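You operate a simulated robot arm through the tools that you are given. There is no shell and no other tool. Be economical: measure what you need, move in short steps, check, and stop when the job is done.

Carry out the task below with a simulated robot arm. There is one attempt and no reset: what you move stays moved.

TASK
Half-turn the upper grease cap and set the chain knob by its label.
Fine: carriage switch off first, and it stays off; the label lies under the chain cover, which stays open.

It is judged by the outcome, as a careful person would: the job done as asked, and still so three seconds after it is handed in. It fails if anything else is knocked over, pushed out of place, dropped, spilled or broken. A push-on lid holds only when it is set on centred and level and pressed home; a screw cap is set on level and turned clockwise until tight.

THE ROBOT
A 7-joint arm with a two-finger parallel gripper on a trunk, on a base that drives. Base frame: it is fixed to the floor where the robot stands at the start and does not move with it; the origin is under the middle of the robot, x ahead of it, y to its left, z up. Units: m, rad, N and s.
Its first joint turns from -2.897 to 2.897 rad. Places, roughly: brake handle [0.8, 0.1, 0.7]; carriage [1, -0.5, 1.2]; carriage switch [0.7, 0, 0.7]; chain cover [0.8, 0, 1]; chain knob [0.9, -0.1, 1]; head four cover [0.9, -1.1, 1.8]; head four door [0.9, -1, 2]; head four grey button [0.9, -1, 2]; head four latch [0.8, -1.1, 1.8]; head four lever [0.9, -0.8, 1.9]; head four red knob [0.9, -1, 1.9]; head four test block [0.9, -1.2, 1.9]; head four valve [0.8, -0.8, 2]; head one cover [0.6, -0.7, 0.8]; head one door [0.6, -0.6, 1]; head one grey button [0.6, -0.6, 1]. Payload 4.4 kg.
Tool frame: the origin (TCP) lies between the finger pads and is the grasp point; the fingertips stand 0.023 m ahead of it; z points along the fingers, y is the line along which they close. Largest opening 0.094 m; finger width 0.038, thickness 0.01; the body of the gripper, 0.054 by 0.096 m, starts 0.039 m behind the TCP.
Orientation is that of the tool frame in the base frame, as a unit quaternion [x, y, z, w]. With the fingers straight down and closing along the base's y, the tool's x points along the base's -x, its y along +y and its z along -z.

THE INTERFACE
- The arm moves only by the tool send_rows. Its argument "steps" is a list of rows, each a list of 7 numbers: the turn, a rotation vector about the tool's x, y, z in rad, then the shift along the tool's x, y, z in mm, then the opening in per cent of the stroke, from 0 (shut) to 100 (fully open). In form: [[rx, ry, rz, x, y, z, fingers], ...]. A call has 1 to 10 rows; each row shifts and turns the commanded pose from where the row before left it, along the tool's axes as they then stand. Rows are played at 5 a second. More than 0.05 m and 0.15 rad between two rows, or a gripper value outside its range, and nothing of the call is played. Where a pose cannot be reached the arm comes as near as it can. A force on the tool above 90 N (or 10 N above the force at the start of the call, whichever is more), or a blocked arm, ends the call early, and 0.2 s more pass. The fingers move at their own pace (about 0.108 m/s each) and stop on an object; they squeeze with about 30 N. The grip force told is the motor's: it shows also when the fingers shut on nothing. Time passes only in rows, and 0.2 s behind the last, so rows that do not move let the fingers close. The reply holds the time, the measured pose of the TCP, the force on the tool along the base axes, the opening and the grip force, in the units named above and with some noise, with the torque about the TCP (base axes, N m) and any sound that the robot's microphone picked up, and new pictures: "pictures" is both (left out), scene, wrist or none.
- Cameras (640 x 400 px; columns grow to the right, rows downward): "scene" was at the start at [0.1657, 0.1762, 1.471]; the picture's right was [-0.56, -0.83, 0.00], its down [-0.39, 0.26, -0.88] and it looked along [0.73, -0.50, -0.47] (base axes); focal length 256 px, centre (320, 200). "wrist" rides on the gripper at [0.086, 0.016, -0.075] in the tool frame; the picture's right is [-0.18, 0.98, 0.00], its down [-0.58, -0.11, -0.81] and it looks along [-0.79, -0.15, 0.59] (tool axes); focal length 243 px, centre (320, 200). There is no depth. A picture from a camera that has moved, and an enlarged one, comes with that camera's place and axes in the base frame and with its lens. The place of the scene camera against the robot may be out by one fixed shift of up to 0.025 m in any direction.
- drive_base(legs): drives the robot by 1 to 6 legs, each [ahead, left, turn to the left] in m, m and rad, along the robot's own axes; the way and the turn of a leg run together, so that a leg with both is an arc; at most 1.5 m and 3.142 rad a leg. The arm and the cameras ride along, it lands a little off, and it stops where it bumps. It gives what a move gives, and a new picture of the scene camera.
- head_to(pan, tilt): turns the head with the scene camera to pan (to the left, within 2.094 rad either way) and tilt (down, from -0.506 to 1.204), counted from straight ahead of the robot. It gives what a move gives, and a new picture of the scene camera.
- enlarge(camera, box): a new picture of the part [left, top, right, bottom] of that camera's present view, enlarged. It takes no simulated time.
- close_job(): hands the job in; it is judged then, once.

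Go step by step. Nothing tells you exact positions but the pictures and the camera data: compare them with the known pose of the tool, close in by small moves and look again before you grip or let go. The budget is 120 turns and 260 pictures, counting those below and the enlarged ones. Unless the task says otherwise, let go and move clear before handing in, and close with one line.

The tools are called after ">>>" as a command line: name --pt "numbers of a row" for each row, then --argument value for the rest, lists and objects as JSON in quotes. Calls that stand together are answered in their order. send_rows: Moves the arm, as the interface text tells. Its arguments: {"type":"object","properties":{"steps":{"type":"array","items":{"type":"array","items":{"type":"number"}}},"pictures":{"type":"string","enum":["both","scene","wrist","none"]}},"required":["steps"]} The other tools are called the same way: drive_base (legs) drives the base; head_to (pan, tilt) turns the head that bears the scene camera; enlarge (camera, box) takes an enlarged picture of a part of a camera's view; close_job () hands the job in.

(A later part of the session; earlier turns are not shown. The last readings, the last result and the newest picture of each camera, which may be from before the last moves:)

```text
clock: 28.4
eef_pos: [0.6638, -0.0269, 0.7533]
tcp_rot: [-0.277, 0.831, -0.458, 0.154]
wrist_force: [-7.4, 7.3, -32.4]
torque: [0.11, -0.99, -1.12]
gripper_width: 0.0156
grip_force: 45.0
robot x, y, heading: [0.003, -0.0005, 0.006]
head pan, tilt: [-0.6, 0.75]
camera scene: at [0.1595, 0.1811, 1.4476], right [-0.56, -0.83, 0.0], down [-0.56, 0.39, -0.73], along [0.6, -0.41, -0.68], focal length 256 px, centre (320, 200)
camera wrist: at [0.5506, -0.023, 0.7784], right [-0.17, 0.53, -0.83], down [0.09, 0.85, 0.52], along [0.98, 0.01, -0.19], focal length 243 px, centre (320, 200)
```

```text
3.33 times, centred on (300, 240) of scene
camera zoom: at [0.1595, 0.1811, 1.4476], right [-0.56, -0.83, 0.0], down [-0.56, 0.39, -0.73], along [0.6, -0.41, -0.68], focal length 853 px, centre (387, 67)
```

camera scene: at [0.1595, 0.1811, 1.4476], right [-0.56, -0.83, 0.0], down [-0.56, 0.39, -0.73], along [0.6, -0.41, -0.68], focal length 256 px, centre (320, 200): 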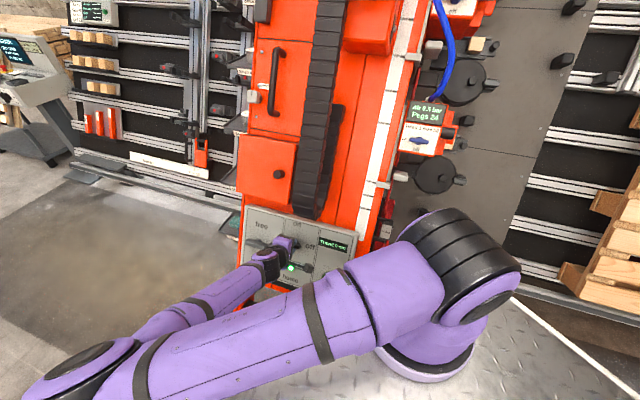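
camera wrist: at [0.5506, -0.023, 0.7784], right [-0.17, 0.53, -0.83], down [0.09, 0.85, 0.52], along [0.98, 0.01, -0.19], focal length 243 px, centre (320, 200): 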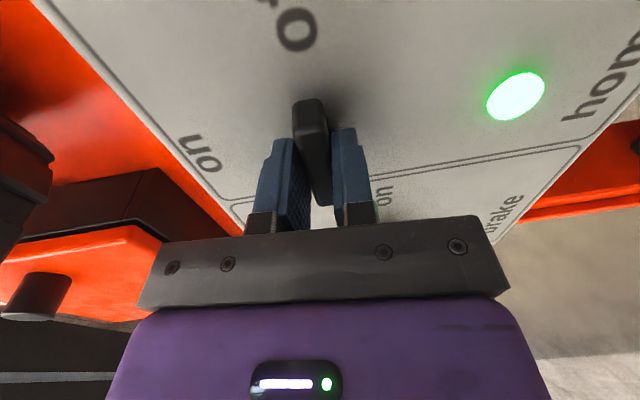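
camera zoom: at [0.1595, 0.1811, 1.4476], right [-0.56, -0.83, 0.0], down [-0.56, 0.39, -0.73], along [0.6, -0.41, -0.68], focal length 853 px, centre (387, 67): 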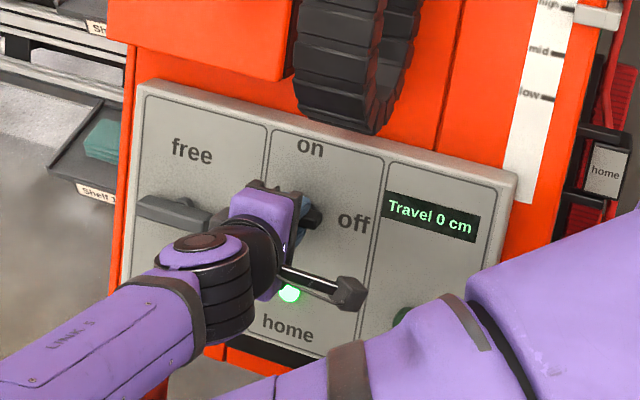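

The lever is now horizontal by "off". I'll release, back off and verify.

>>> send_rows --pt "0 0 0 0 0 0 60" --pt "0 0 0 0 0 0 60" --pt "0 0 0 0 0 -40 60" --pt "0 0 0 0 0 -45 60" --pt "0 0 0 0 0 -45 60" --pictures "both"

>>> enlarge --camera "wrist" --box '[200, 0, 520, 200]'

```text
clock: 29.6
eef_pos: [0.5949, 0.0596, 0.8251]
tcp_rot: [-0.275, 0.831, -0.459, 0.153]
wrist_force: [0.0, -0.2, 0.2]
torque: [-0.02, 0.0, -0.01]
gripper_width: 0.0564
grip_force: 0.0
robot x, y, heading: [-0.001, 0.0023, -0.002]
head pan, tilt: [-0.6, 0.75]
camera scene: at [0.1594, 0.1806, 1.4477], right [-0.57, -0.82, 0.0], down [-0.56, 0.39, -0.73], along [0.6, -0.41, -0.68], focal length 256 px, centre (320, 200)
camera wrist: at [0.4835, 0.0628, 0.8504], right [-0.16, 0.53, -0.83], down [0.09, 0.85, 0.52], along [0.98, 0.01, -0.19], focal length 243 px, centre (320, 200)
```

scene: 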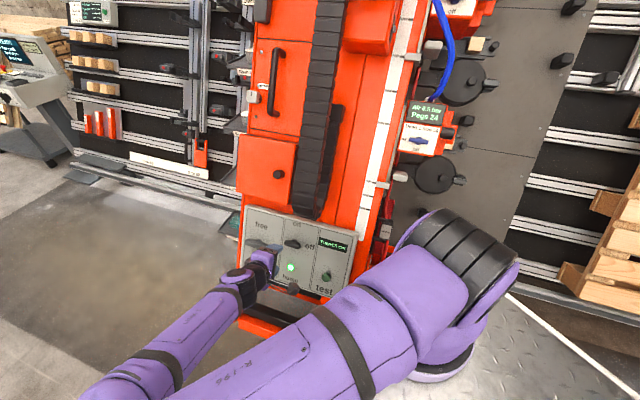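
wrist: 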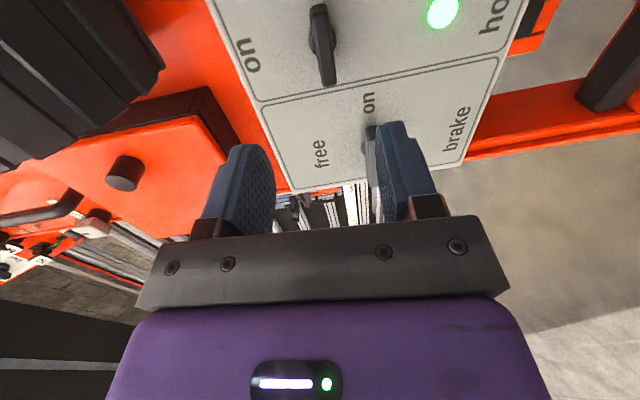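

```text
2.00 times, centred on (360, 100) of wrist
camera zoom: at [0.4835, 0.0628, 0.8504], right [-0.16, 0.53, -0.83], down [0.09, 0.85, 0.52], along [0.98, 0.01, -0.19], focal length 485 px, centre (240, 400)
```

zoom: 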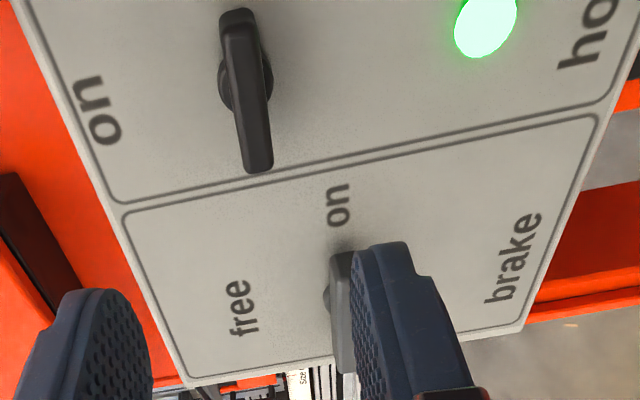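

The carriage switch is off. Next is the chain cover, whose knob I put near (.778,-.083,.942) with the hinge apparently on the left. I'll square the tool again with the camera below and stand off the knob, clear of the chain.

>>> send_rows --pt "0 0 0.145 0 0 -6 60" --pt "0 0 0.145 0 0 -5 60" --pt "0 0 0.145 0 0 0 60" --pt "0 0 0.145 0 0 0 60" --pt "0 0 0.145 0 0 0 60" --pt "0 0 0.145 0 0 0 60" --pt "0 0 0.145 0 0 0 60" --pt "0 0 0.145 0 0 0 60" --pt "0 0 0.145 0 0 0 60" --pt "0 0 0.145 0 0 0 60" --pictures "none"

>>> send_rows --pt "0 0 0.121 0 30 0 60" --pt "0 0 0 0 30 0 60" --pt "0 0 0 -40 0 0 60" --pt "0 0 0 -40 0 0 60" --pt "0 0 0 -40 0 0 60" --pictures "both"

```text
clock: 31.8
eef_pos: [0.5914, 0.0673, 0.8295]
tcp_rot: [0.345, 0.804, -0.241, 0.42]
wrist_force: [-0.5, -0.3, 0.2]
torque: [0.02, -0.01, 0.02]
gripper_width: 0.0562
grip_force: 0.1
robot x, y, heading: [0.0027, 0.0036, -0.0]
head pan, tilt: [-0.6, 0.75]
```

```text
clock: 33.0
eef_pos: [0.6756, 0.054, 0.9272]
tcp_rot: [0.392, 0.783, -0.216, 0.433]
wrist_force: [-0.9, -0.2, 0.6]
torque: [0.02, -0.01, -0.01]
gripper_width: 0.0566
grip_force: 0.0
robot x, y, heading: [0.0023, -0.0014, -0.0]
head pan, tilt: [-0.6, 0.75]
camera scene: at [0.1585, 0.1811, 1.4477], right [-0.56, -0.83, 0.0], down [-0.56, 0.38, -0.73], along [0.6, -0.41, -0.68], focal length 256 px, centre (320, 200)
camera wrist: at [0.623, 0.1494, 0.894], right [0.84, 0.51, 0.16], down [-0.31, 0.23, 0.92], along [0.43, -0.83, 0.36], focal length 243 px, centre (320, 200)
```

scene: 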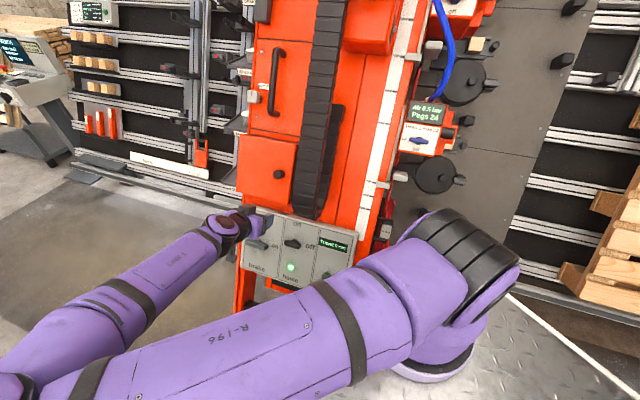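
wrist: 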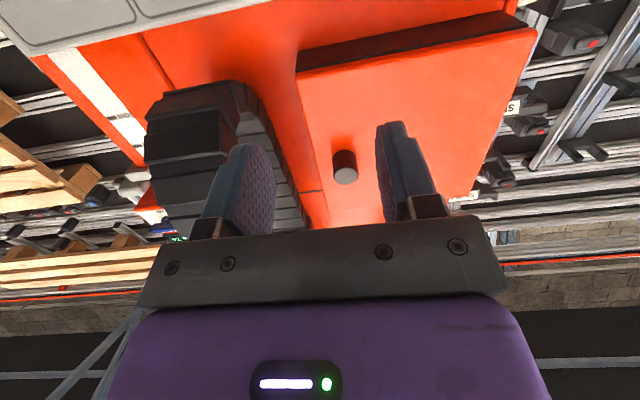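

The chain loop and the knob are both visible. I'll move in line with the knob and look again.

>>> send_rows --pt "0 0 0 -40 5 0 60" --pt "0 0 0 -40 5 10 60" --pt "0 0 0 -20 0 30 60" --pictures "wrist"

```text
clock: 33.8
eef_pos: [0.7332, -0.0079, 0.9927]
tcp_rot: [0.392, 0.782, -0.216, 0.433]
wrist_force: [0.1, 0.9, 0.5]
torque: [-0.04, -0.01, 0.02]
gripper_width: 0.0561
grip_force: 0.0
robot x, y, heading: [0.0039, 0.0012, -0.003]
head pan, tilt: [-0.6, 0.75]
camera wrist: at [0.6813, 0.0876, 0.9588], right [0.84, 0.51, 0.16], down [-0.31, 0.23, 0.92], along [0.43, -0.83, 0.36], focal length 243 px, centre (320, 200)
```

wrist: 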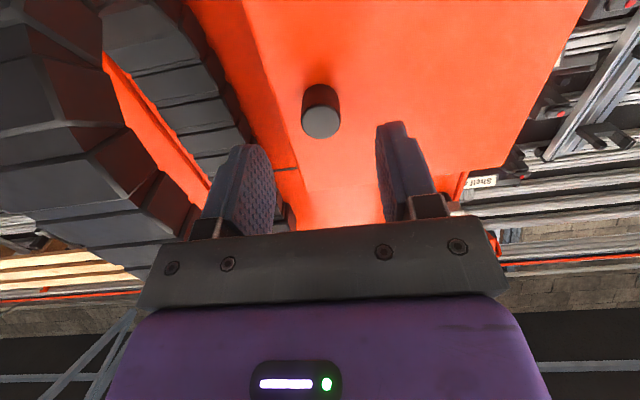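

The knob's end face is about 22 mm up and 76 mm ahead. I'll move so the fingertips straddle it.

>>> send_rows --pt "0 0 0 -22 -4 20 60" --pt "0 0 0 0 0 25 60" --pt "0 0 0 0 0 22 60" --pictures "wrist"

```text
clock: 34.6
eef_pos: [0.7726, -0.0666, 0.9738]
tcp_rot: [0.393, 0.782, -0.217, 0.433]
wrist_force: [0.3, 0.4, -0.2]
torque: [-0.02, 0.0, -0.03]
gripper_width: 0.0562
grip_force: 0.0
robot x, y, heading: [-0.0016, 0.0015, 0.003]
head pan, tilt: [-0.6, 0.75]
camera wrist: at [0.7204, 0.0289, 0.9403], right [0.85, 0.51, 0.16], down [-0.31, 0.23, 0.92], along [0.43, -0.83, 0.36], focal length 243 px, centre (320, 200)
```

wrist: 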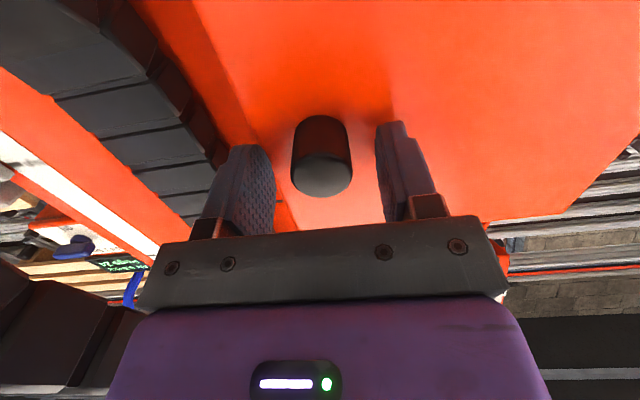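

The knob sits between the fingers. I'll grip it and pull gently outward.

>>> send_rows --pt "0 0 0 0 0 6 60" --pt "0 0 0 0 0 0 0" --pt "0 0 0 0 0 0 0" --pt "0 0 0 0 0 -10 0" --pt "0 0 0 0 0 -10 0" --pictures "both"

```text
clock: 35.8
eef_pos: [0.7708, -0.0575, 0.9791]
tcp_rot: [0.391, 0.783, -0.216, 0.433]
wrist_force: [22.5, 8.4, -27.6]
torque: [-0.49, 0.33, -1.41]
gripper_width: 0.0297
grip_force: 44.6
robot x, y, heading: [0.001, 0.0007, 0.0]
head pan, tilt: [-0.6, 0.75]
camera scene: at [0.1616, 0.1808, 1.4474], right [-0.57, -0.82, 0.0], down [-0.56, 0.39, -0.73], along [0.6, -0.41, -0.68], focal length 256 px, centre (320, 200)
camera wrist: at [0.7177, 0.0384, 0.9455], right [0.84, 0.51, 0.16], down [-0.31, 0.23, 0.92], along [0.44, -0.83, 0.36], focal length 243 px, centre (320, 200)
```

scene: 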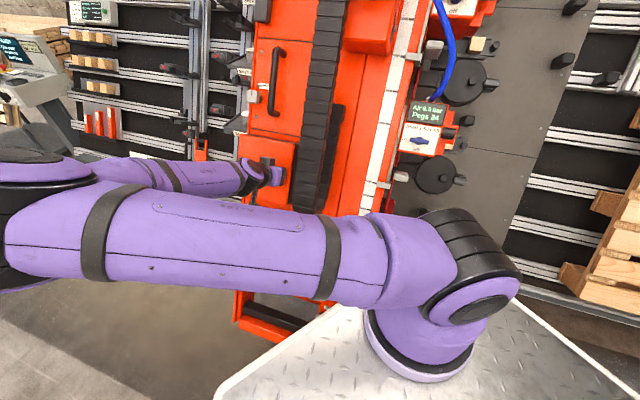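
wrist: 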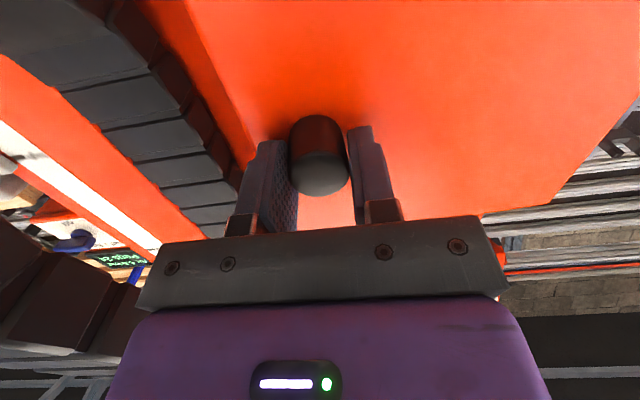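

It moved about 16 mm with little resistance. I'll pull a bit more and check the gap to see which edge is hinged.

>>> send_rows --pt "0 0 0 0 2 -10 0" --pt "0 0 0 0 2 -10 0" --pictures "wrist"

>>> enlarge --camera "scene" --box '[220, 120, 320, 220]'

```text
clock: 36.4
eef_pos: [0.763, -0.0396, 0.9902]
tcp_rot: [0.389, 0.784, -0.214, 0.434]
wrist_force: [52.9, 17.4, -29.3]
torque: [-0.45, -0.08, -0.63]
gripper_width: 0.0318
grip_force: 45.3
robot x, y, heading: [0.0013, 0.0025, -0.003]
head pan, tilt: [-0.6, 0.75]
camera wrist: at [0.7111, 0.0565, 0.9562], right [0.84, 0.52, 0.16], down [-0.31, 0.23, 0.92], along [0.44, -0.82, 0.36], focal length 243 px, centre (320, 200)
```

wrist: 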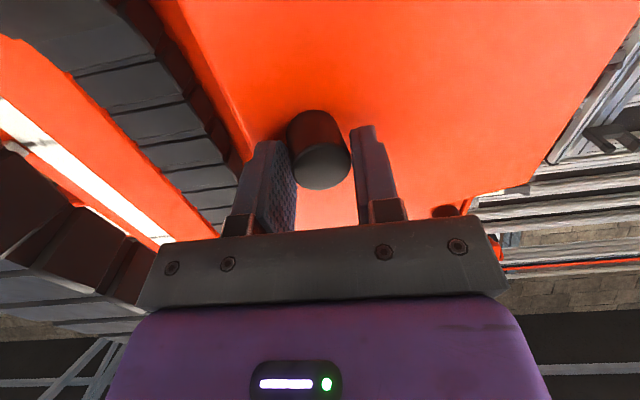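

```text
4.00 times, centred on (270, 170) of scene
camera zoom: at [0.1624, 0.1816, 1.4472], right [-0.56, -0.83, 0.0], down [-0.56, 0.38, -0.73], along [0.6, -0.41, -0.68], focal length 1023 px, centre (520, 320)
```

zoom: 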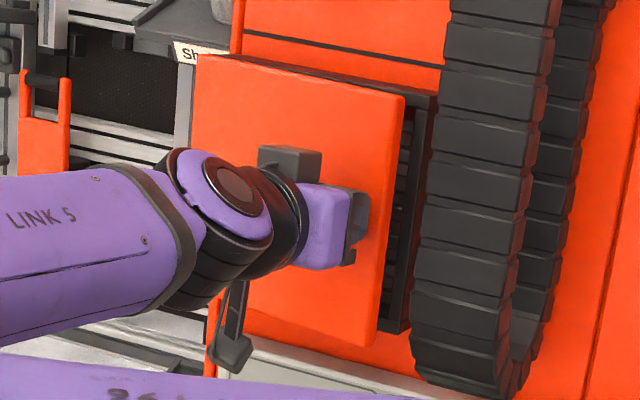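

The hinge is on the left. I'll let the tool rotate with the door along its arc.

>>> send_rows --pt "0.1 0 0 0 3 0 0" --pt "0.1 0 0 0 3 -2 0" --pt "0.1 0 0 0 3 -17 0" --pt "0.1 0 0 0 3 -17 0" --pt "0.1 0 0 0 3 -17 0" --pictures "both"

```text
clock: 37.7
eef_pos: [0.7668, 0.0108, 1.0131]
tcp_rot: [0.481, 0.711, -0.394, 0.328]
wrist_force: [37.0, 2.7, -26.3]
torque: [-0.32, -0.29, -0.19]
gripper_width: 0.0278
grip_force: 45.5
robot x, y, heading: [0.0, 0.0012, -0.002]
head pan, tilt: [-0.6, 0.75]
stopped in row 5: the force on the tool passed its limit at 95 N (the readings are from after the stop); the commanded pose is now the measured one
camera scene: at [0.1622, 0.1809, 1.4474], right [-0.57, -0.82, 0.0], down [-0.56, 0.39, -0.73], along [0.6, -0.41, -0.68], focal length 256 px, centre (320, 200)
camera wrist: at [0.7475, 0.1161, 0.97], right [0.99, 0.14, -0.08], down [0.01, 0.44, 0.9], along [0.17, -0.89, 0.43], focal length 243 px, centre (320, 200)
```

scene: 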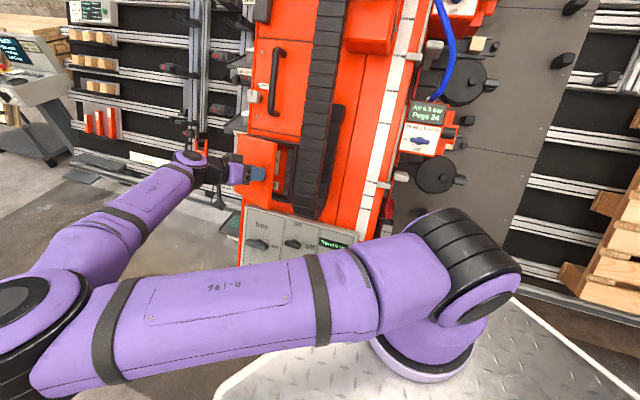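
wrist: 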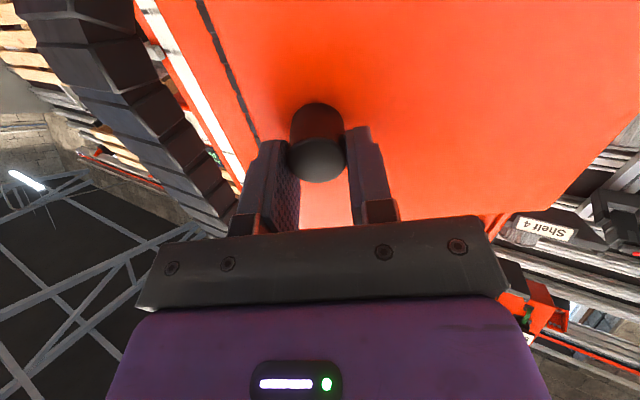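

Door open about 0.5 rad. I'll continue the arc with more allowance toward the hinge.

>>> send_rows --pt "0 0 0 0 4 0 0" --pt "0.1 0 0 0 4 -15 0" --pt "0.1 0 0 0 4 -15 0" --pt "0.1 0 0 0 4 -15 0" --pt "0.1 0 0 0 4 -15 0" --pictures "both"

```text
clock: 38.9
eef_pos: [0.7875, 0.0665, 1.0308]
tcp_rot: [0.539, 0.616, -0.529, 0.224]
wrist_force: [25.5, 7.1, -51.2]
torque: [1.31, -0.8, 0.92]
gripper_width: 0.0283
grip_force: 44.7
robot x, y, heading: [-0.0032, 0.0027, 0.001]
head pan, tilt: [-0.6, 0.75]
camera scene: at [0.1622, 0.1812, 1.4473], right [-0.57, -0.82, 0.0], down [-0.56, 0.39, -0.73], along [0.6, -0.41, -0.68], focal length 256 px, centre (320, 200)
camera wrist: at [0.7967, 0.1661, 0.9767], right [0.94, -0.21, -0.25], down [0.32, 0.49, 0.81], along [-0.05, -0.85, 0.53], focal length 243 px, centre (320, 200)
```

scene: 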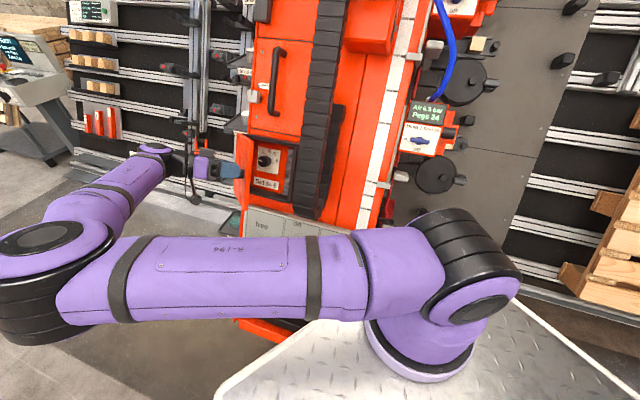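
wrist: 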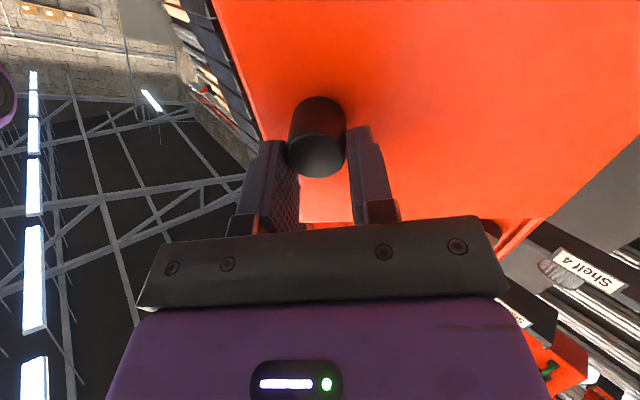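

Inside I can see the chain knob and a label. I'll zoom in on it.

>>> enlarge --camera "scene" --box '[225, 125, 315, 205]'

```text
5.00 times, centred on (270, 165) of scene
camera zoom: at [0.1622, 0.1812, 1.4473], right [-0.57, -0.82, 0.0], down [-0.56, 0.39, -0.73], along [0.6, -0.41, -0.68], focal length 1279 px, centre (570, 375)
```

zoom: 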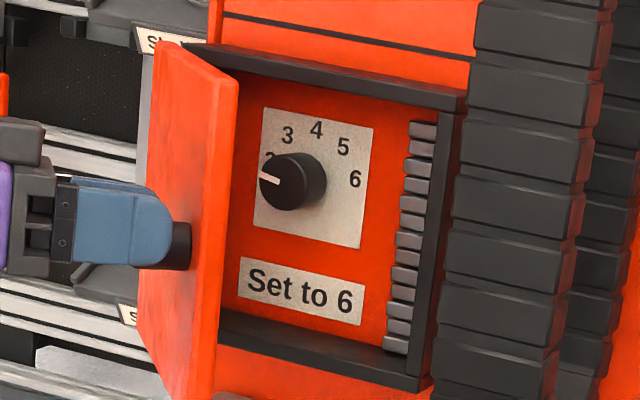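

The label reads "Set to 6". I'll continue opening the door well past upright.

>>> send_rows --pt "0 0 0 0 4 0 0" --pt "0.1 0 0 0 4 -15 0" --pt "0.1 0 0 0 4 -15 0" --pt "0.1 0 0 0 4 -15 0" --pt "0.1 0 0 0 4 -15 0" --pt "0.1 0 0 0 4 -15 0" --pictures "both"

```text
clock: 40.3
eef_pos: [0.8293, 0.1117, 1.0411]
tcp_rot: [-0.573, -0.497, 0.642, -0.114]
wrist_force: [-4.5, 15.4, -28.0]
torque: [0.92, -0.77, 0.5]
gripper_width: 0.0288
grip_force: 45.3
out of reach, approached as far as the arm can: row 6
robot x, y, heading: [-0.0014, 0.0009, 0.001]
head pan, tilt: [-0.6, 0.75]
camera scene: at [0.1601, 0.1816, 1.4475], right [-0.57, -0.82, 0.0], down [-0.56, 0.38, -0.73], along [0.6, -0.41, -0.68], focal length 256 px, centre (320, 200)
camera wrist: at [0.8587, 0.1976, 0.971], right [0.76, -0.55, -0.34], down [0.61, 0.43, 0.67], along [-0.22, -0.72, 0.66], focal length 243 px, centre (320, 200)
```

scene: 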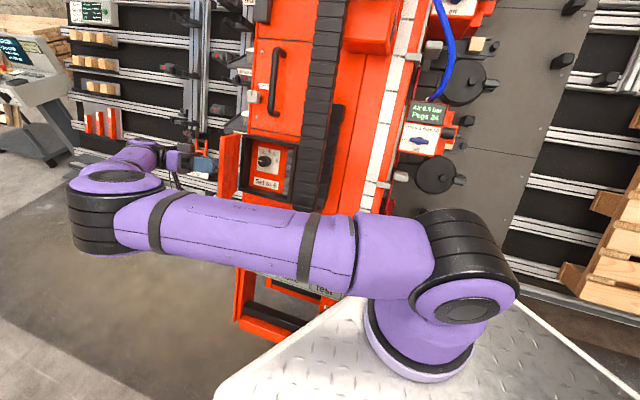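
wrist: 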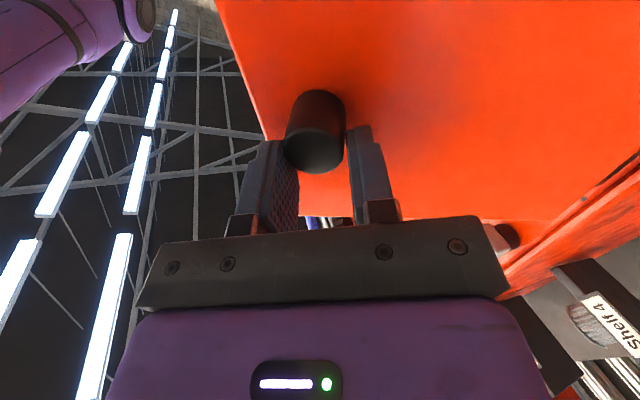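

Close to upright. I'll pull a little further without rotating, to pass the tipping point.

>>> send_rows --pt "0 0 0 0 4 -14 0" --pt "0.05 0 0 0 5 -14 0" --pt "0.05 0 0 0 6 -14 0" --pt "0 0 0 0 7 -14 0" --pictures "both"

```text
clock: 41.3
eef_pos: [0.8332, 0.1175, 1.0434]
tcp_rot: [-0.572, -0.499, 0.641, -0.115]
wrist_force: [-15.1, 22.7, -11.3]
torque: [0.73, -0.24, 0.42]
gripper_width: 0.0278
grip_force: 44.9
out of reach, approached as far as the arm can: row 1, 2, 3, 4
robot x, y, heading: [-0.0018, 0.0003, 0.001]
head pan, tilt: [-0.6, 0.75]
camera scene: at [0.159, 0.1819, 1.4476], right [-0.56, -0.83, 0.0], down [-0.56, 0.38, -0.73], along [0.6, -0.41, -0.68], focal length 256 px, centre (320, 200)
camera wrist: at [0.864, 0.2023, 0.9724], right [0.76, -0.55, -0.34], down [0.61, 0.43, 0.67], along [-0.22, -0.72, 0.66], focal length 243 px, centre (320, 200)
```

scene: 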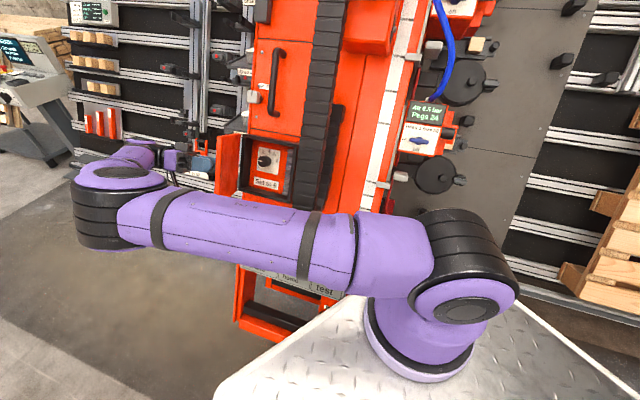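
wrist: 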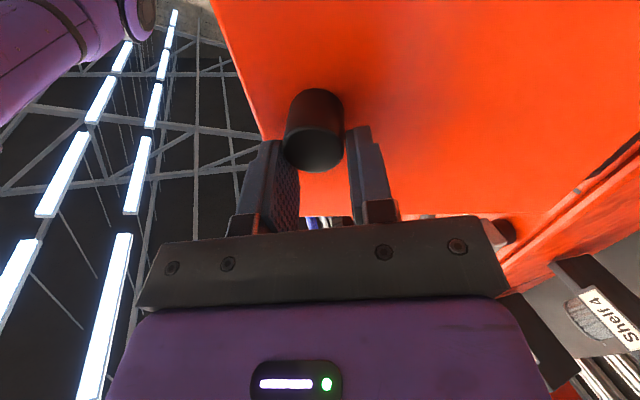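

The wrist is at its limit here. I'll loosen the fingers slightly, still around the knob, to see whether the door stays by itself.

>>> send_rows --pt "0 0 0 0 0 0 50" --pt "0 0 0 0 0 0 50" --pt "0 0 0 0 0 0 50" --pictures "both"

```text
clock: 42.1
eef_pos: [0.8337, 0.1148, 1.0418]
tcp_rot: [-0.573, -0.498, 0.641, -0.114]
wrist_force: [0.5, -0.3, 0.2]
torque: [0.03, 0.02, 0.0]
gripper_width: 0.0473
grip_force: 0.0
robot x, y, heading: [0.0, 0.0, -0.001]
head pan, tilt: [-0.6, 0.75]
camera scene: at [0.1593, 0.1807, 1.4477], right [-0.57, -0.82, 0.0], down [-0.56, 0.39, -0.73], along [0.6, -0.41, -0.68], focal length 256 px, centre (320, 200)
camera wrist: at [0.8644, 0.2007, 0.9722], right [0.76, -0.55, -0.34], down [0.61, 0.43, 0.67], along [-0.22, -0.72, 0.66], focal length 243 px, centre (320, 200)
```

scene: 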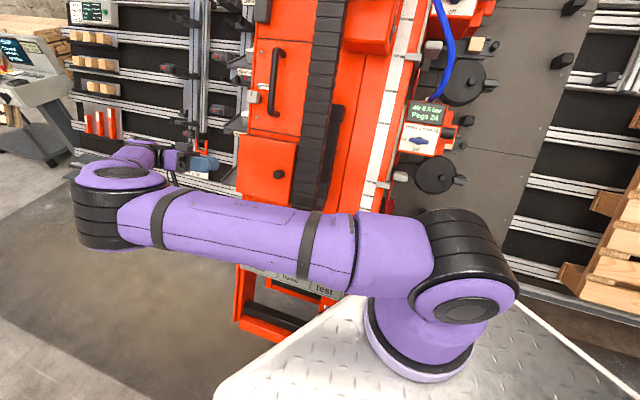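
wrist: 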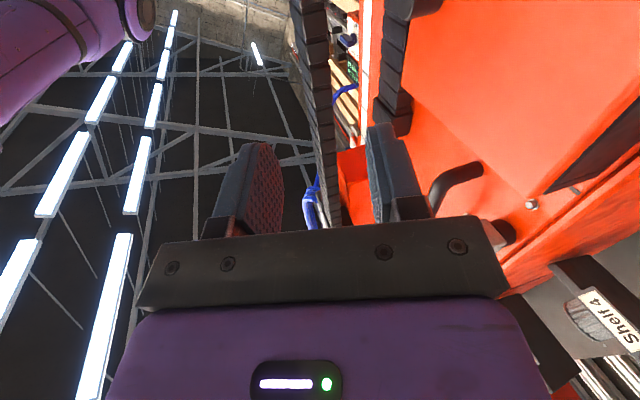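

The door swings shut on its own, so it must pass upright. I'll re-grip with the fingers closing along the hinge axis so the knob can pivot between the pads. First I'll test in free air that this rolled orientation is reachable.

>>> send_rows --pt "0 0 -0.145 0 0 0 50" --pt "0 0 -0.145 0 0 0 50" --pt "0 0 -0.145 0 0 0 50" --pt "0 0 -0.145 0 0 0 50" --pt "0 0 -0.145 0 0 0 50" --pt "0 0 -0.145 0 0 0 50" --pt "0 0 -0.145 0 0 0 50" --pt "0 0 -0.145 0 0 0 50" --pt "0 0 -0.145 0 0 0 50" --pt "0 0 -0.145 0 0 0 50" --pictures "none"

>>> send_rows --pt "0 0 -0.121 0 0 0 50" --pt "0 0.1 0 0 0 0 50" --pt "0 0.1 0 0 0 0 50" --pictures "both"

```text
clock: 44.3
eef_pos: [0.8341, 0.115, 1.0406]
tcp_rot: [0.096, 0.753, -0.556, -0.34]
wrist_force: [-0.7, -0.2, 0.0]
torque: [0.01, -0.01, 0.02]
gripper_width: 0.0469
grip_force: 0.1
robot x, y, heading: [-0.0038, 0.0026, 0.0]
head pan, tilt: [-0.6, 0.75]
```

```text
clock: 45.1
eef_pos: [0.8328, 0.1156, 1.0426]
tcp_rot: [0.052, 0.757, -0.534, -0.372]
wrist_force: [-0.7, 0.2, 0.6]
torque: [-0.01, -0.02, 0.03]
gripper_width: 0.0469
grip_force: 0.1
out of reach, approached as far as the arm can: row 2, 3
robot x, y, heading: [0.0017, 0.0016, 0.0]
head pan, tilt: [-0.6, 0.75]
camera scene: at [0.1592, 0.1808, 1.4477], right [-0.57, -0.82, 0.0], down [-0.56, 0.39, -0.73], along [0.6, -0.41, -0.68], focal length 256 px, centre (320, 200)
camera wrist: at [0.8119, 0.2197, 1.0833], right [-0.18, 0.33, -0.93], down [0.95, 0.3, -0.08], along [0.25, -0.9, -0.37], focal length 243 px, centre (320, 200)
```

scene: 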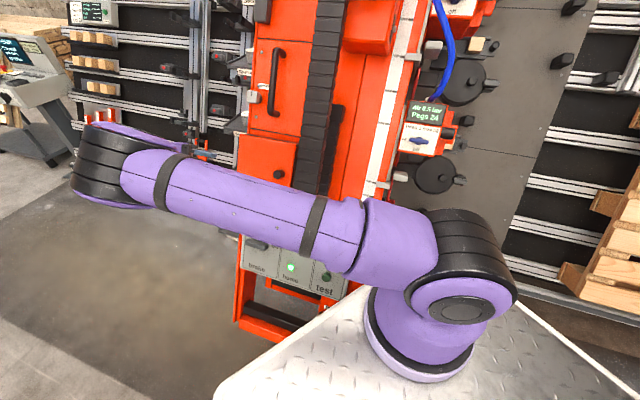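
wrist: 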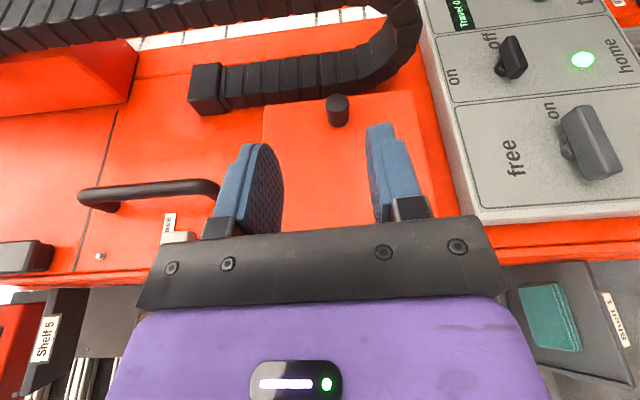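

The rolled orientation works, and the wrist camera confirms the switch is at off, the brake is on and the lamp is lit. I'll tilt the tool to about 40° and stand off the cover knob.

>>> send_rows --pt "0 -0.145 0 0 0 0 60" --pt "0 -0.145 0 0 0 0 60" --pt "0 -0.145 0 0 0 0 60" --pt "0 -0.145 0 0 0 0 60" --pt "0 0 0 12 0 34 60" --pt "0 0 0 12 0 34 60" --pt "0 0 0 13 0 20 60" --pictures "wrist"

```text
clock: 46.7
eef_pos: [0.7868, 0.0361, 1.0198]
tcp_rot: [-0.103, 0.832, -0.526, -0.14]
wrist_force: [0.2, -0.3, -1.4]
torque: [-0.03, 0.02, 0.03]
gripper_width: 0.0566
grip_force: 0.1
robot x, y, heading: [-0.0015, -0.0022, 0.002]
head pan, tilt: [-0.6, 0.75]
camera wrist: at [0.7103, 0.1072, 1.0651], right [-0.14, 0.42, -0.9], down [0.68, 0.7, 0.22], along [0.72, -0.58, -0.39], focal length 243 px, centre (320, 200)
```

wrist: 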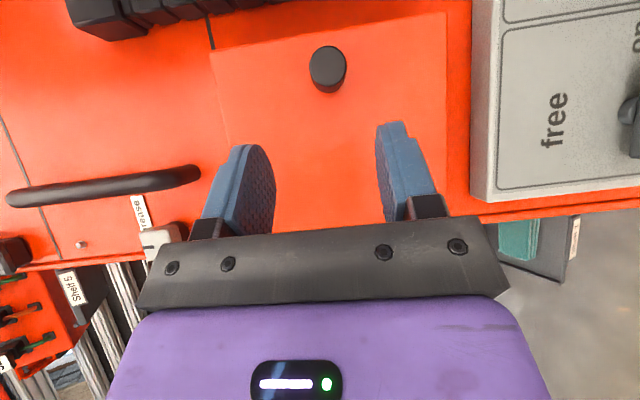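

The knob is where I expected. I'll close in.

>>> send_rows --pt "0 0 0 0 3 30 60" --pt "0 0 0 0 0 30 60" --pt "0 0 0 0 0 30 60" --pictures "wrist"

```text
clock: 47.5
eef_pos: [0.7749, -0.0446, 0.9779]
tcp_rot: [-0.103, 0.832, -0.527, -0.141]
wrist_force: [0.3, 0.1, 0.1]
torque: [0.0, 0.0, 0.0]
gripper_width: 0.0564
grip_force: 0.0
robot x, y, heading: [0.0027, 0.0008, -0.002]
head pan, tilt: [-0.6, 0.75]
camera wrist: at [0.6974, 0.0266, 1.0246], right [-0.14, 0.42, -0.9], down [0.68, 0.7, 0.22], along [0.72, -0.58, -0.39], focal length 243 px, centre (320, 200)
```

wrist: 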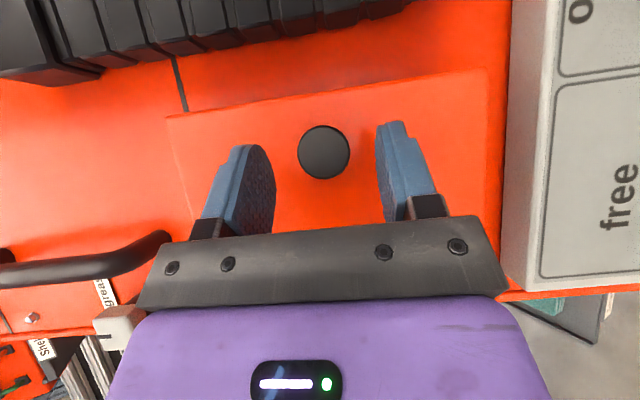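

Well centred. I'll advance the last bit, grip and check.

>>> send_rows --pt "0 0 0 0 1 12 60" --pt "0 0 0 0 0 10 60" --pt "0 0 0 0 0 0 0" --pt "0 0 0 0 0 0 0" --pt "0 0 0 0 0 0 0" --pictures "wrist"

```text
clock: 48.7
eef_pos: [0.7696, -0.061, 0.9712]
tcp_rot: [-0.102, 0.832, -0.527, -0.138]
wrist_force: [-9.9, 51.3, 58.9]
torque: [-1.85, -1.6, 0.67]
gripper_width: 0.0293
grip_force: 44.3
robot x, y, heading: [0.0021, 0.0009, -0.003]
head pan, tilt: [-0.6, 0.75]
camera wrist: at [0.6926, 0.0105, 1.0166], right [-0.14, 0.42, -0.9], down [0.68, 0.7, 0.22], along [0.72, -0.58, -0.38], focal length 243 px, centre (320, 200)
```

wrist: 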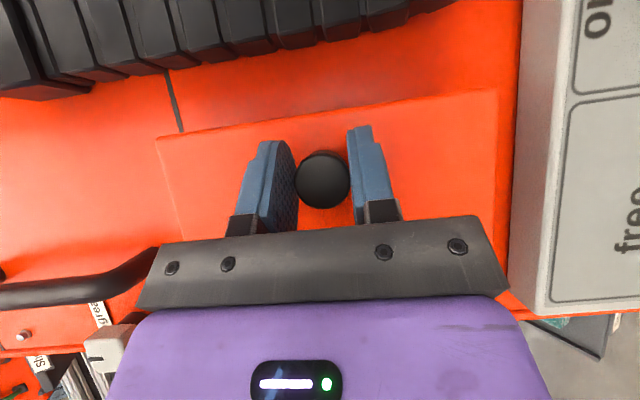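

Gripped. I fitted the door's arc (radius about 0.165 m) from the first try. I'll pull along it with the tool tilt fixed so the knob pivots in the pads.

>>> send_rows --pt "0 0 0 3 0 -5 0" --pt "0 0 0 12 0 -27 0" --pt "0 0 0 7.5 0 -32.3 0" --pt "0 0 0 0.8 0 -33.3 0" --pictures "both"

```text
clock: 49.7
eef_pos: [0.7598, 0.0286, 1.0119]
tcp_rot: [-0.105, 0.832, -0.525, -0.143]
wrist_force: [-21.0, 18.1, -61.4]
torque: [-0.39, 1.06, -0.98]
gripper_width: 0.029
grip_force: 44.9
robot x, y, heading: [0.0008, -0.0009, -0.002]
head pan, tilt: [-0.6, 0.75]
camera scene: at [0.1602, 0.1817, 1.4474], right [-0.57, -0.82, 0.0], down [-0.56, 0.39, -0.73], along [0.6, -0.41, -0.68], focal length 256 px, centre (320, 200)
camera wrist: at [0.6833, 0.0985, 1.0592], right [-0.15, 0.42, -0.89], down [0.68, 0.7, 0.22], along [0.72, -0.58, -0.39], focal length 243 px, centre (320, 200)
```

scene: 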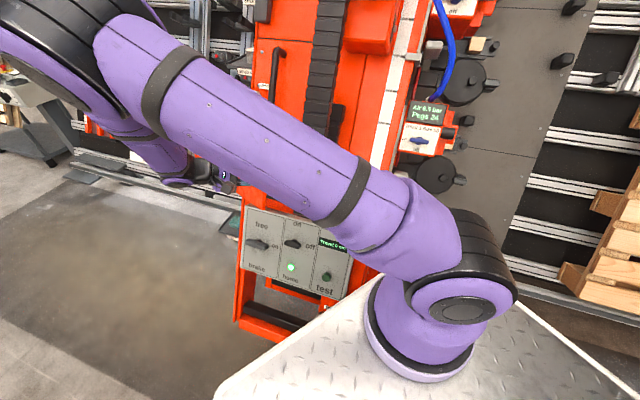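
wrist: 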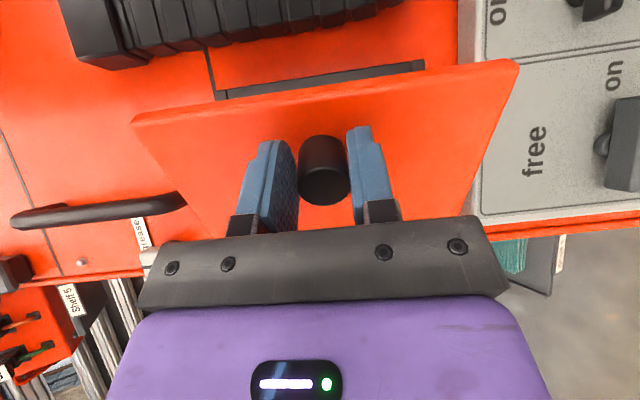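

The knob pivots in the grip as planned. I'll relieve the axial load (y +4) and continue.

>>> send_rows --pt "0 0 0 0 4 0 0" --pt "0 0 0 -5.8 1 -32.7 0" --pt "0 0.12 0 -12.2 0 -31 0" --pt "0 0.12 0 -14.6 0 -29.9 0" --pictures "wrist"

```text
clock: 50.7
eef_pos: [0.8066, 0.1123, 1.0336]
tcp_rot: [-0.041, 0.81, -0.533, -0.242]
wrist_force: [-19.0, 17.8, -65.3]
torque: [-0.06, 0.87, -0.77]
gripper_width: 0.0281
grip_force: 44.9
robot x, y, heading: [-0.0004, -0.001, 0.0]
head pan, tilt: [-0.6, 0.75]
camera wrist: at [0.7511, 0.2004, 1.081], right [-0.16, 0.38, -0.91], down [0.83, 0.55, 0.09], along [0.54, -0.74, -0.4], focal length 243 px, centre (320, 200)
```

wrist: 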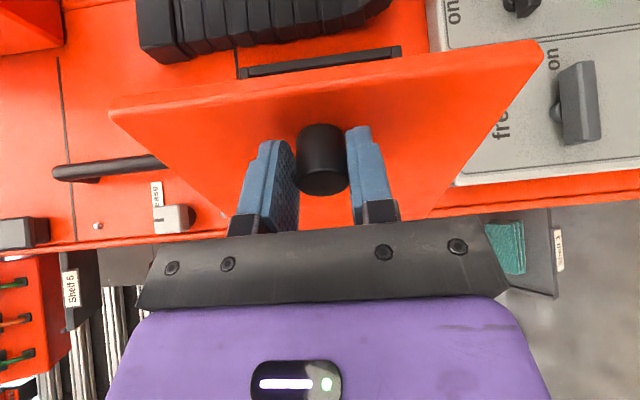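

Going well. I'll continue past upright.

>>> send_rows --pt "0 0 0 0 5 0 0" --pt "0 0.12 0 -16.9 2 -28.6 0" --pt "0 0.1 0 -19.2 0 -27.1 0" --pt "0 0.07 0 -21.7 0 -25.1 0" --pictures "both"

```text
clock: 51.5
eef_pos: [0.8551, 0.1521, 1.0359]
tcp_rot: [0.003, 0.787, -0.522, -0.329]
wrist_force: [20.2, -20.3, 40.1]
torque: [-0.6, 0.17, 1.27]
gripper_width: 0.0272
grip_force: 45.7
out of reach, approached as far as the arm can: row 4
robot x, y, heading: [0.0033, -0.0001, 0.003]
head pan, tilt: [-0.6, 0.75]
stopped in row 4: the force on the tool passed its limit at 158 N (the readings are from after the stop); the commanded pose is now the measured one
camera scene: at [0.1588, 0.18, 1.4479], right [-0.56, -0.83, 0.0], down [-0.56, 0.38, -0.73], along [0.6, -0.41, -0.68], focal length 256 px, centre (320, 200)
camera wrist: at [0.8207, 0.2494, 1.0849], right [-0.19, 0.38, -0.9], down [0.91, 0.41, -0.02], along [0.36, -0.83, -0.43], focal length 243 px, centre (320, 200)
```

scene: 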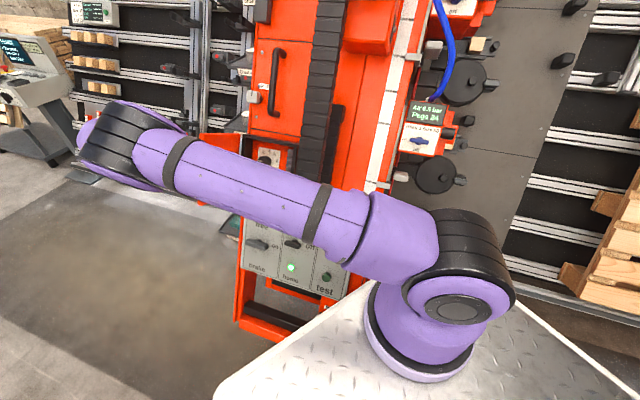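
wrist: 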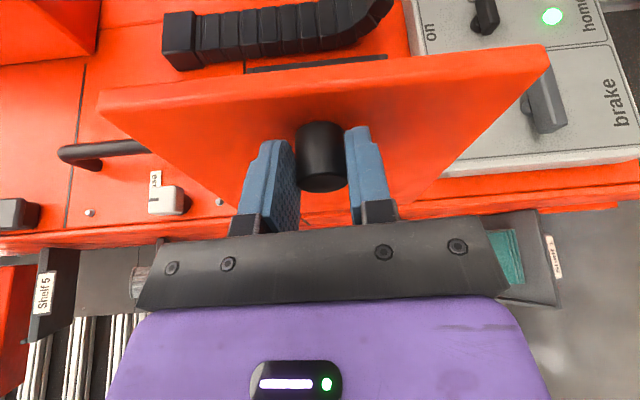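

The door is at about 90° now. I'll relieve the load and ease it a bit further to see whether it goes past.

>>> send_rows --pt "0 0 0 0 -4 0 0" --pt "0 0 0 -7 0 -10 0" --pt "0 0 0 -8 0 -10 0" --pictures "wrist"

```text
clock: 52.3
eef_pos: [0.8599, 0.1549, 1.0353]
tcp_rot: [0.002, 0.786, -0.522, -0.33]
wrist_force: [11.2, -29.5, 44.6]
torque: [-1.56, 1.07, -0.51]
gripper_width: 0.0274
grip_force: 45.0
out of reach, approached as far as the arm can: row 2, 3
robot x, y, heading: [0.0002, 0.0007, 0.004]
head pan, tilt: [-0.6, 0.75]
camera wrist: at [0.8253, 0.2523, 1.085], right [-0.19, 0.38, -0.9], down [0.91, 0.41, -0.02], along [0.36, -0.83, -0.43], focal length 243 px, centre (320, 200)
```

wrist: 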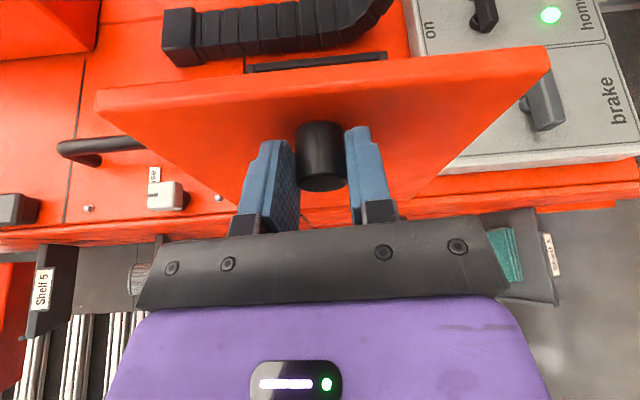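

Further left is limited by the wrist angle. I'll reduce the tool tilt, letting the knob pivot, while moving along the arc.

>>> send_rows --pt "0 -0.1 0 0 -4 0 0" --pt "0 -0.1 0 -5 0 -8 0" --pt "0 -0.1 0 -11 0 -11 0" --pt "0 -0.05 0 -13 0 -10 0" --pt "0 0 0 -13 0 -9 0" --pictures "both"

```text
clock: 53.5
eef_pos: [0.9107, 0.1799, 1.0318]
tcp_rot: [-0.09, 0.833, -0.512, -0.19]
wrist_force: [-0.9, -24.1, -4.6]
torque: [-0.06, 0.03, -0.98]
gripper_width: 0.0276
grip_force: 45.3
robot x, y, heading: [-0.003, -0.0013, 0.003]
head pan, tilt: [-0.6, 0.75]
camera scene: at [0.1591, 0.1801, 1.4478], right [-0.56, -0.83, 0.0], down [-0.56, 0.38, -0.73], along [0.6, -0.41, -0.68], focal length 256 px, centre (320, 200)
camera wrist: at [0.844, 0.2566, 1.0836], right [-0.17, 0.44, -0.88], down [0.75, 0.64, 0.18], along [0.64, -0.63, -0.44], focal length 243 px, centre (320, 200)
```

scene: 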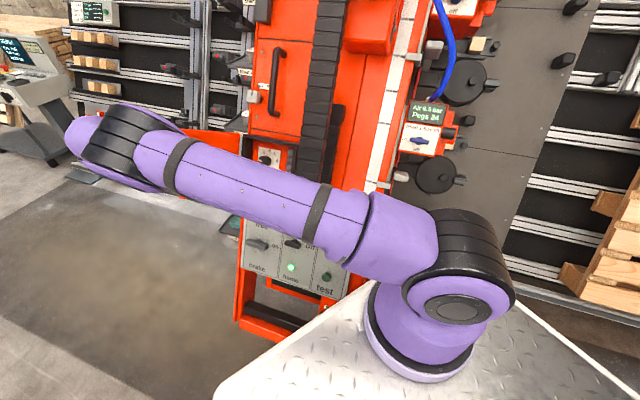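
wrist: 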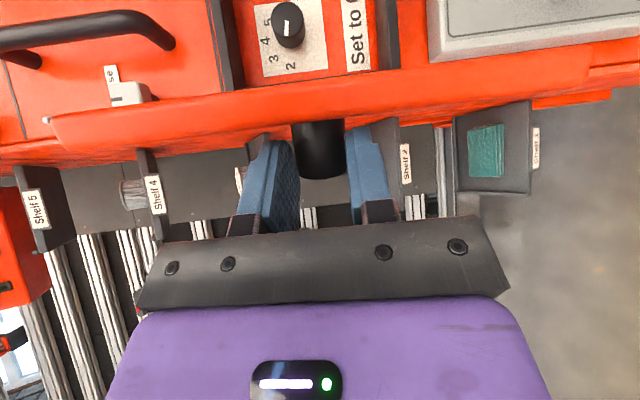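

The door is about 110° open, past the tipping point. I'll release and see where it settles.

>>> send_rows --pt "0 0 0 0 0 0 60" --pt "0 0 0 0 0 0 60" --pt "0 0 0 0 0 0 60" --pt "0 0 0 0 0 0 60" --pictures "wrist"

```text
clock: 54.5
eef_pos: [0.9103, 0.1826, 1.033]
tcp_rot: [-0.089, 0.833, -0.513, -0.189]
wrist_force: [0.0, 0.1, 0.0]
torque: [-0.01, -0.05, -0.02]
gripper_width: 0.0566
grip_force: 0.3
robot x, y, heading: [0.0019, 0.0024, 0.002]
head pan, tilt: [-0.6, 0.75]
camera wrist: at [0.8436, 0.2585, 1.085], right [-0.17, 0.44, -0.88], down [0.75, 0.64, 0.18], along [0.64, -0.63, -0.44], focal length 243 px, centre (320, 200)
```

wrist: 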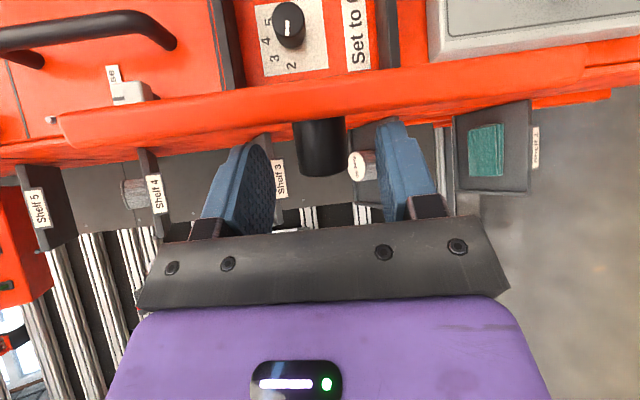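

The cover stays open by itself. The label says 6 and the chain knob points to about 2; I place it near (.876,-.072,.953). I'll back off, go around the door edge, and turn the tool square to the dial.

>>> send_rows --pt "0 0 0 0 0 -35 80" --pt "0 0 0 0 0 -35 80" --pt "0 0 0 41 -6 13 80" --pt "0 0 0 41 -6 13 80" --pt "0 0 0 41 -6 13 80" --pt "0 0 0 41 -6 13 80" --pt "0 0 0 41 -5 13 80" --pictures "none"

>>> send_rows --pt "0 -0.132 0 0 0 0 80" --pt "0 -0.132 0 0 0 0 80" --pt "0 -0.132 0 0 0 0 80" --pt "0 -0.132 0 0 0 0 80" --pt "0 -0.132 0 0 0 0 80" --pt "0 -0.132 0 0 0 0 80" --pictures "both"

```text
clock: 56.1
eef_pos: [0.7344, 0.1833, 1.1424]
tcp_rot: [-0.091, 0.832, -0.513, -0.189]
wrist_force: [0.0, 0.7, -1.4]
torque: [-0.08, 0.04, -0.03]
gripper_width: 0.0752
grip_force: 0.0
robot x, y, heading: [0.0002, 0.0029, 0.002]
head pan, tilt: [-0.6, 0.75]
```

```text
clock: 57.5
eef_pos: [0.7338, 0.183, 1.1418]
tcp_rot: [-0.281, 0.841, -0.438, 0.147]
wrist_force: [0.5, -0.6, 0.0]
torque: [-0.02, -0.04, 0.01]
gripper_width: 0.0753
grip_force: 0.0
robot x, y, heading: [-0.0016, -0.0011, 0.001]
head pan, tilt: [-0.6, 0.75]
camera scene: at [0.1591, 0.1814, 1.4477], right [-0.56, -0.83, 0.0], down [-0.56, 0.38, -0.73], along [0.6, -0.41, -0.68], focal length 256 px, centre (320, 200)
camera wrist: at [0.6229, 0.1866, 1.1711], right [-0.19, 0.56, -0.81], down [0.1, 0.83, 0.55], along [0.98, 0.02, -0.22], focal length 243 px, centre (320, 200)
```

scene: 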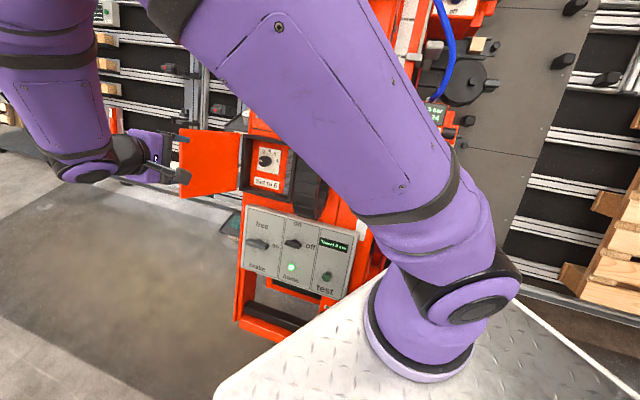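
wrist: 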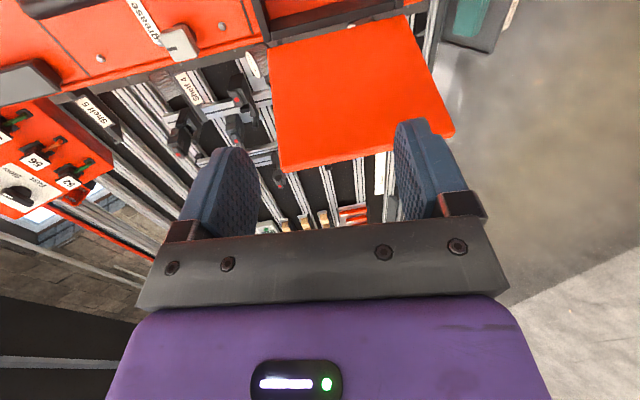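

>>> enlarge --camera "scene" --box '[230, 125, 310, 205]'

```text
5.00 times, centred on (270, 165) of scene
camera zoom: at [0.1591, 0.1814, 1.4477], right [-0.56, -0.83, 0.0], down [-0.56, 0.38, -0.73], along [0.6, -0.41, -0.68], focal length 1279 px, centre (570, 375)
```

zoom: 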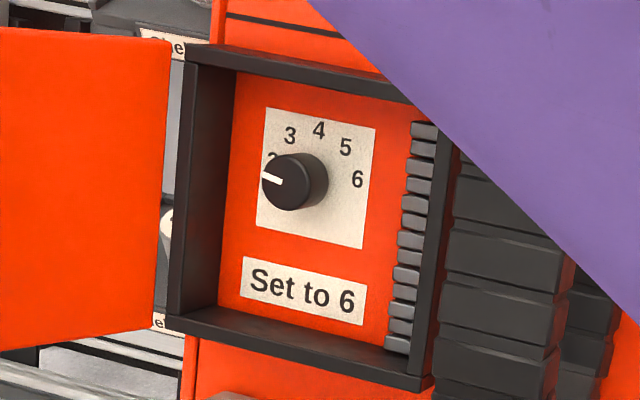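

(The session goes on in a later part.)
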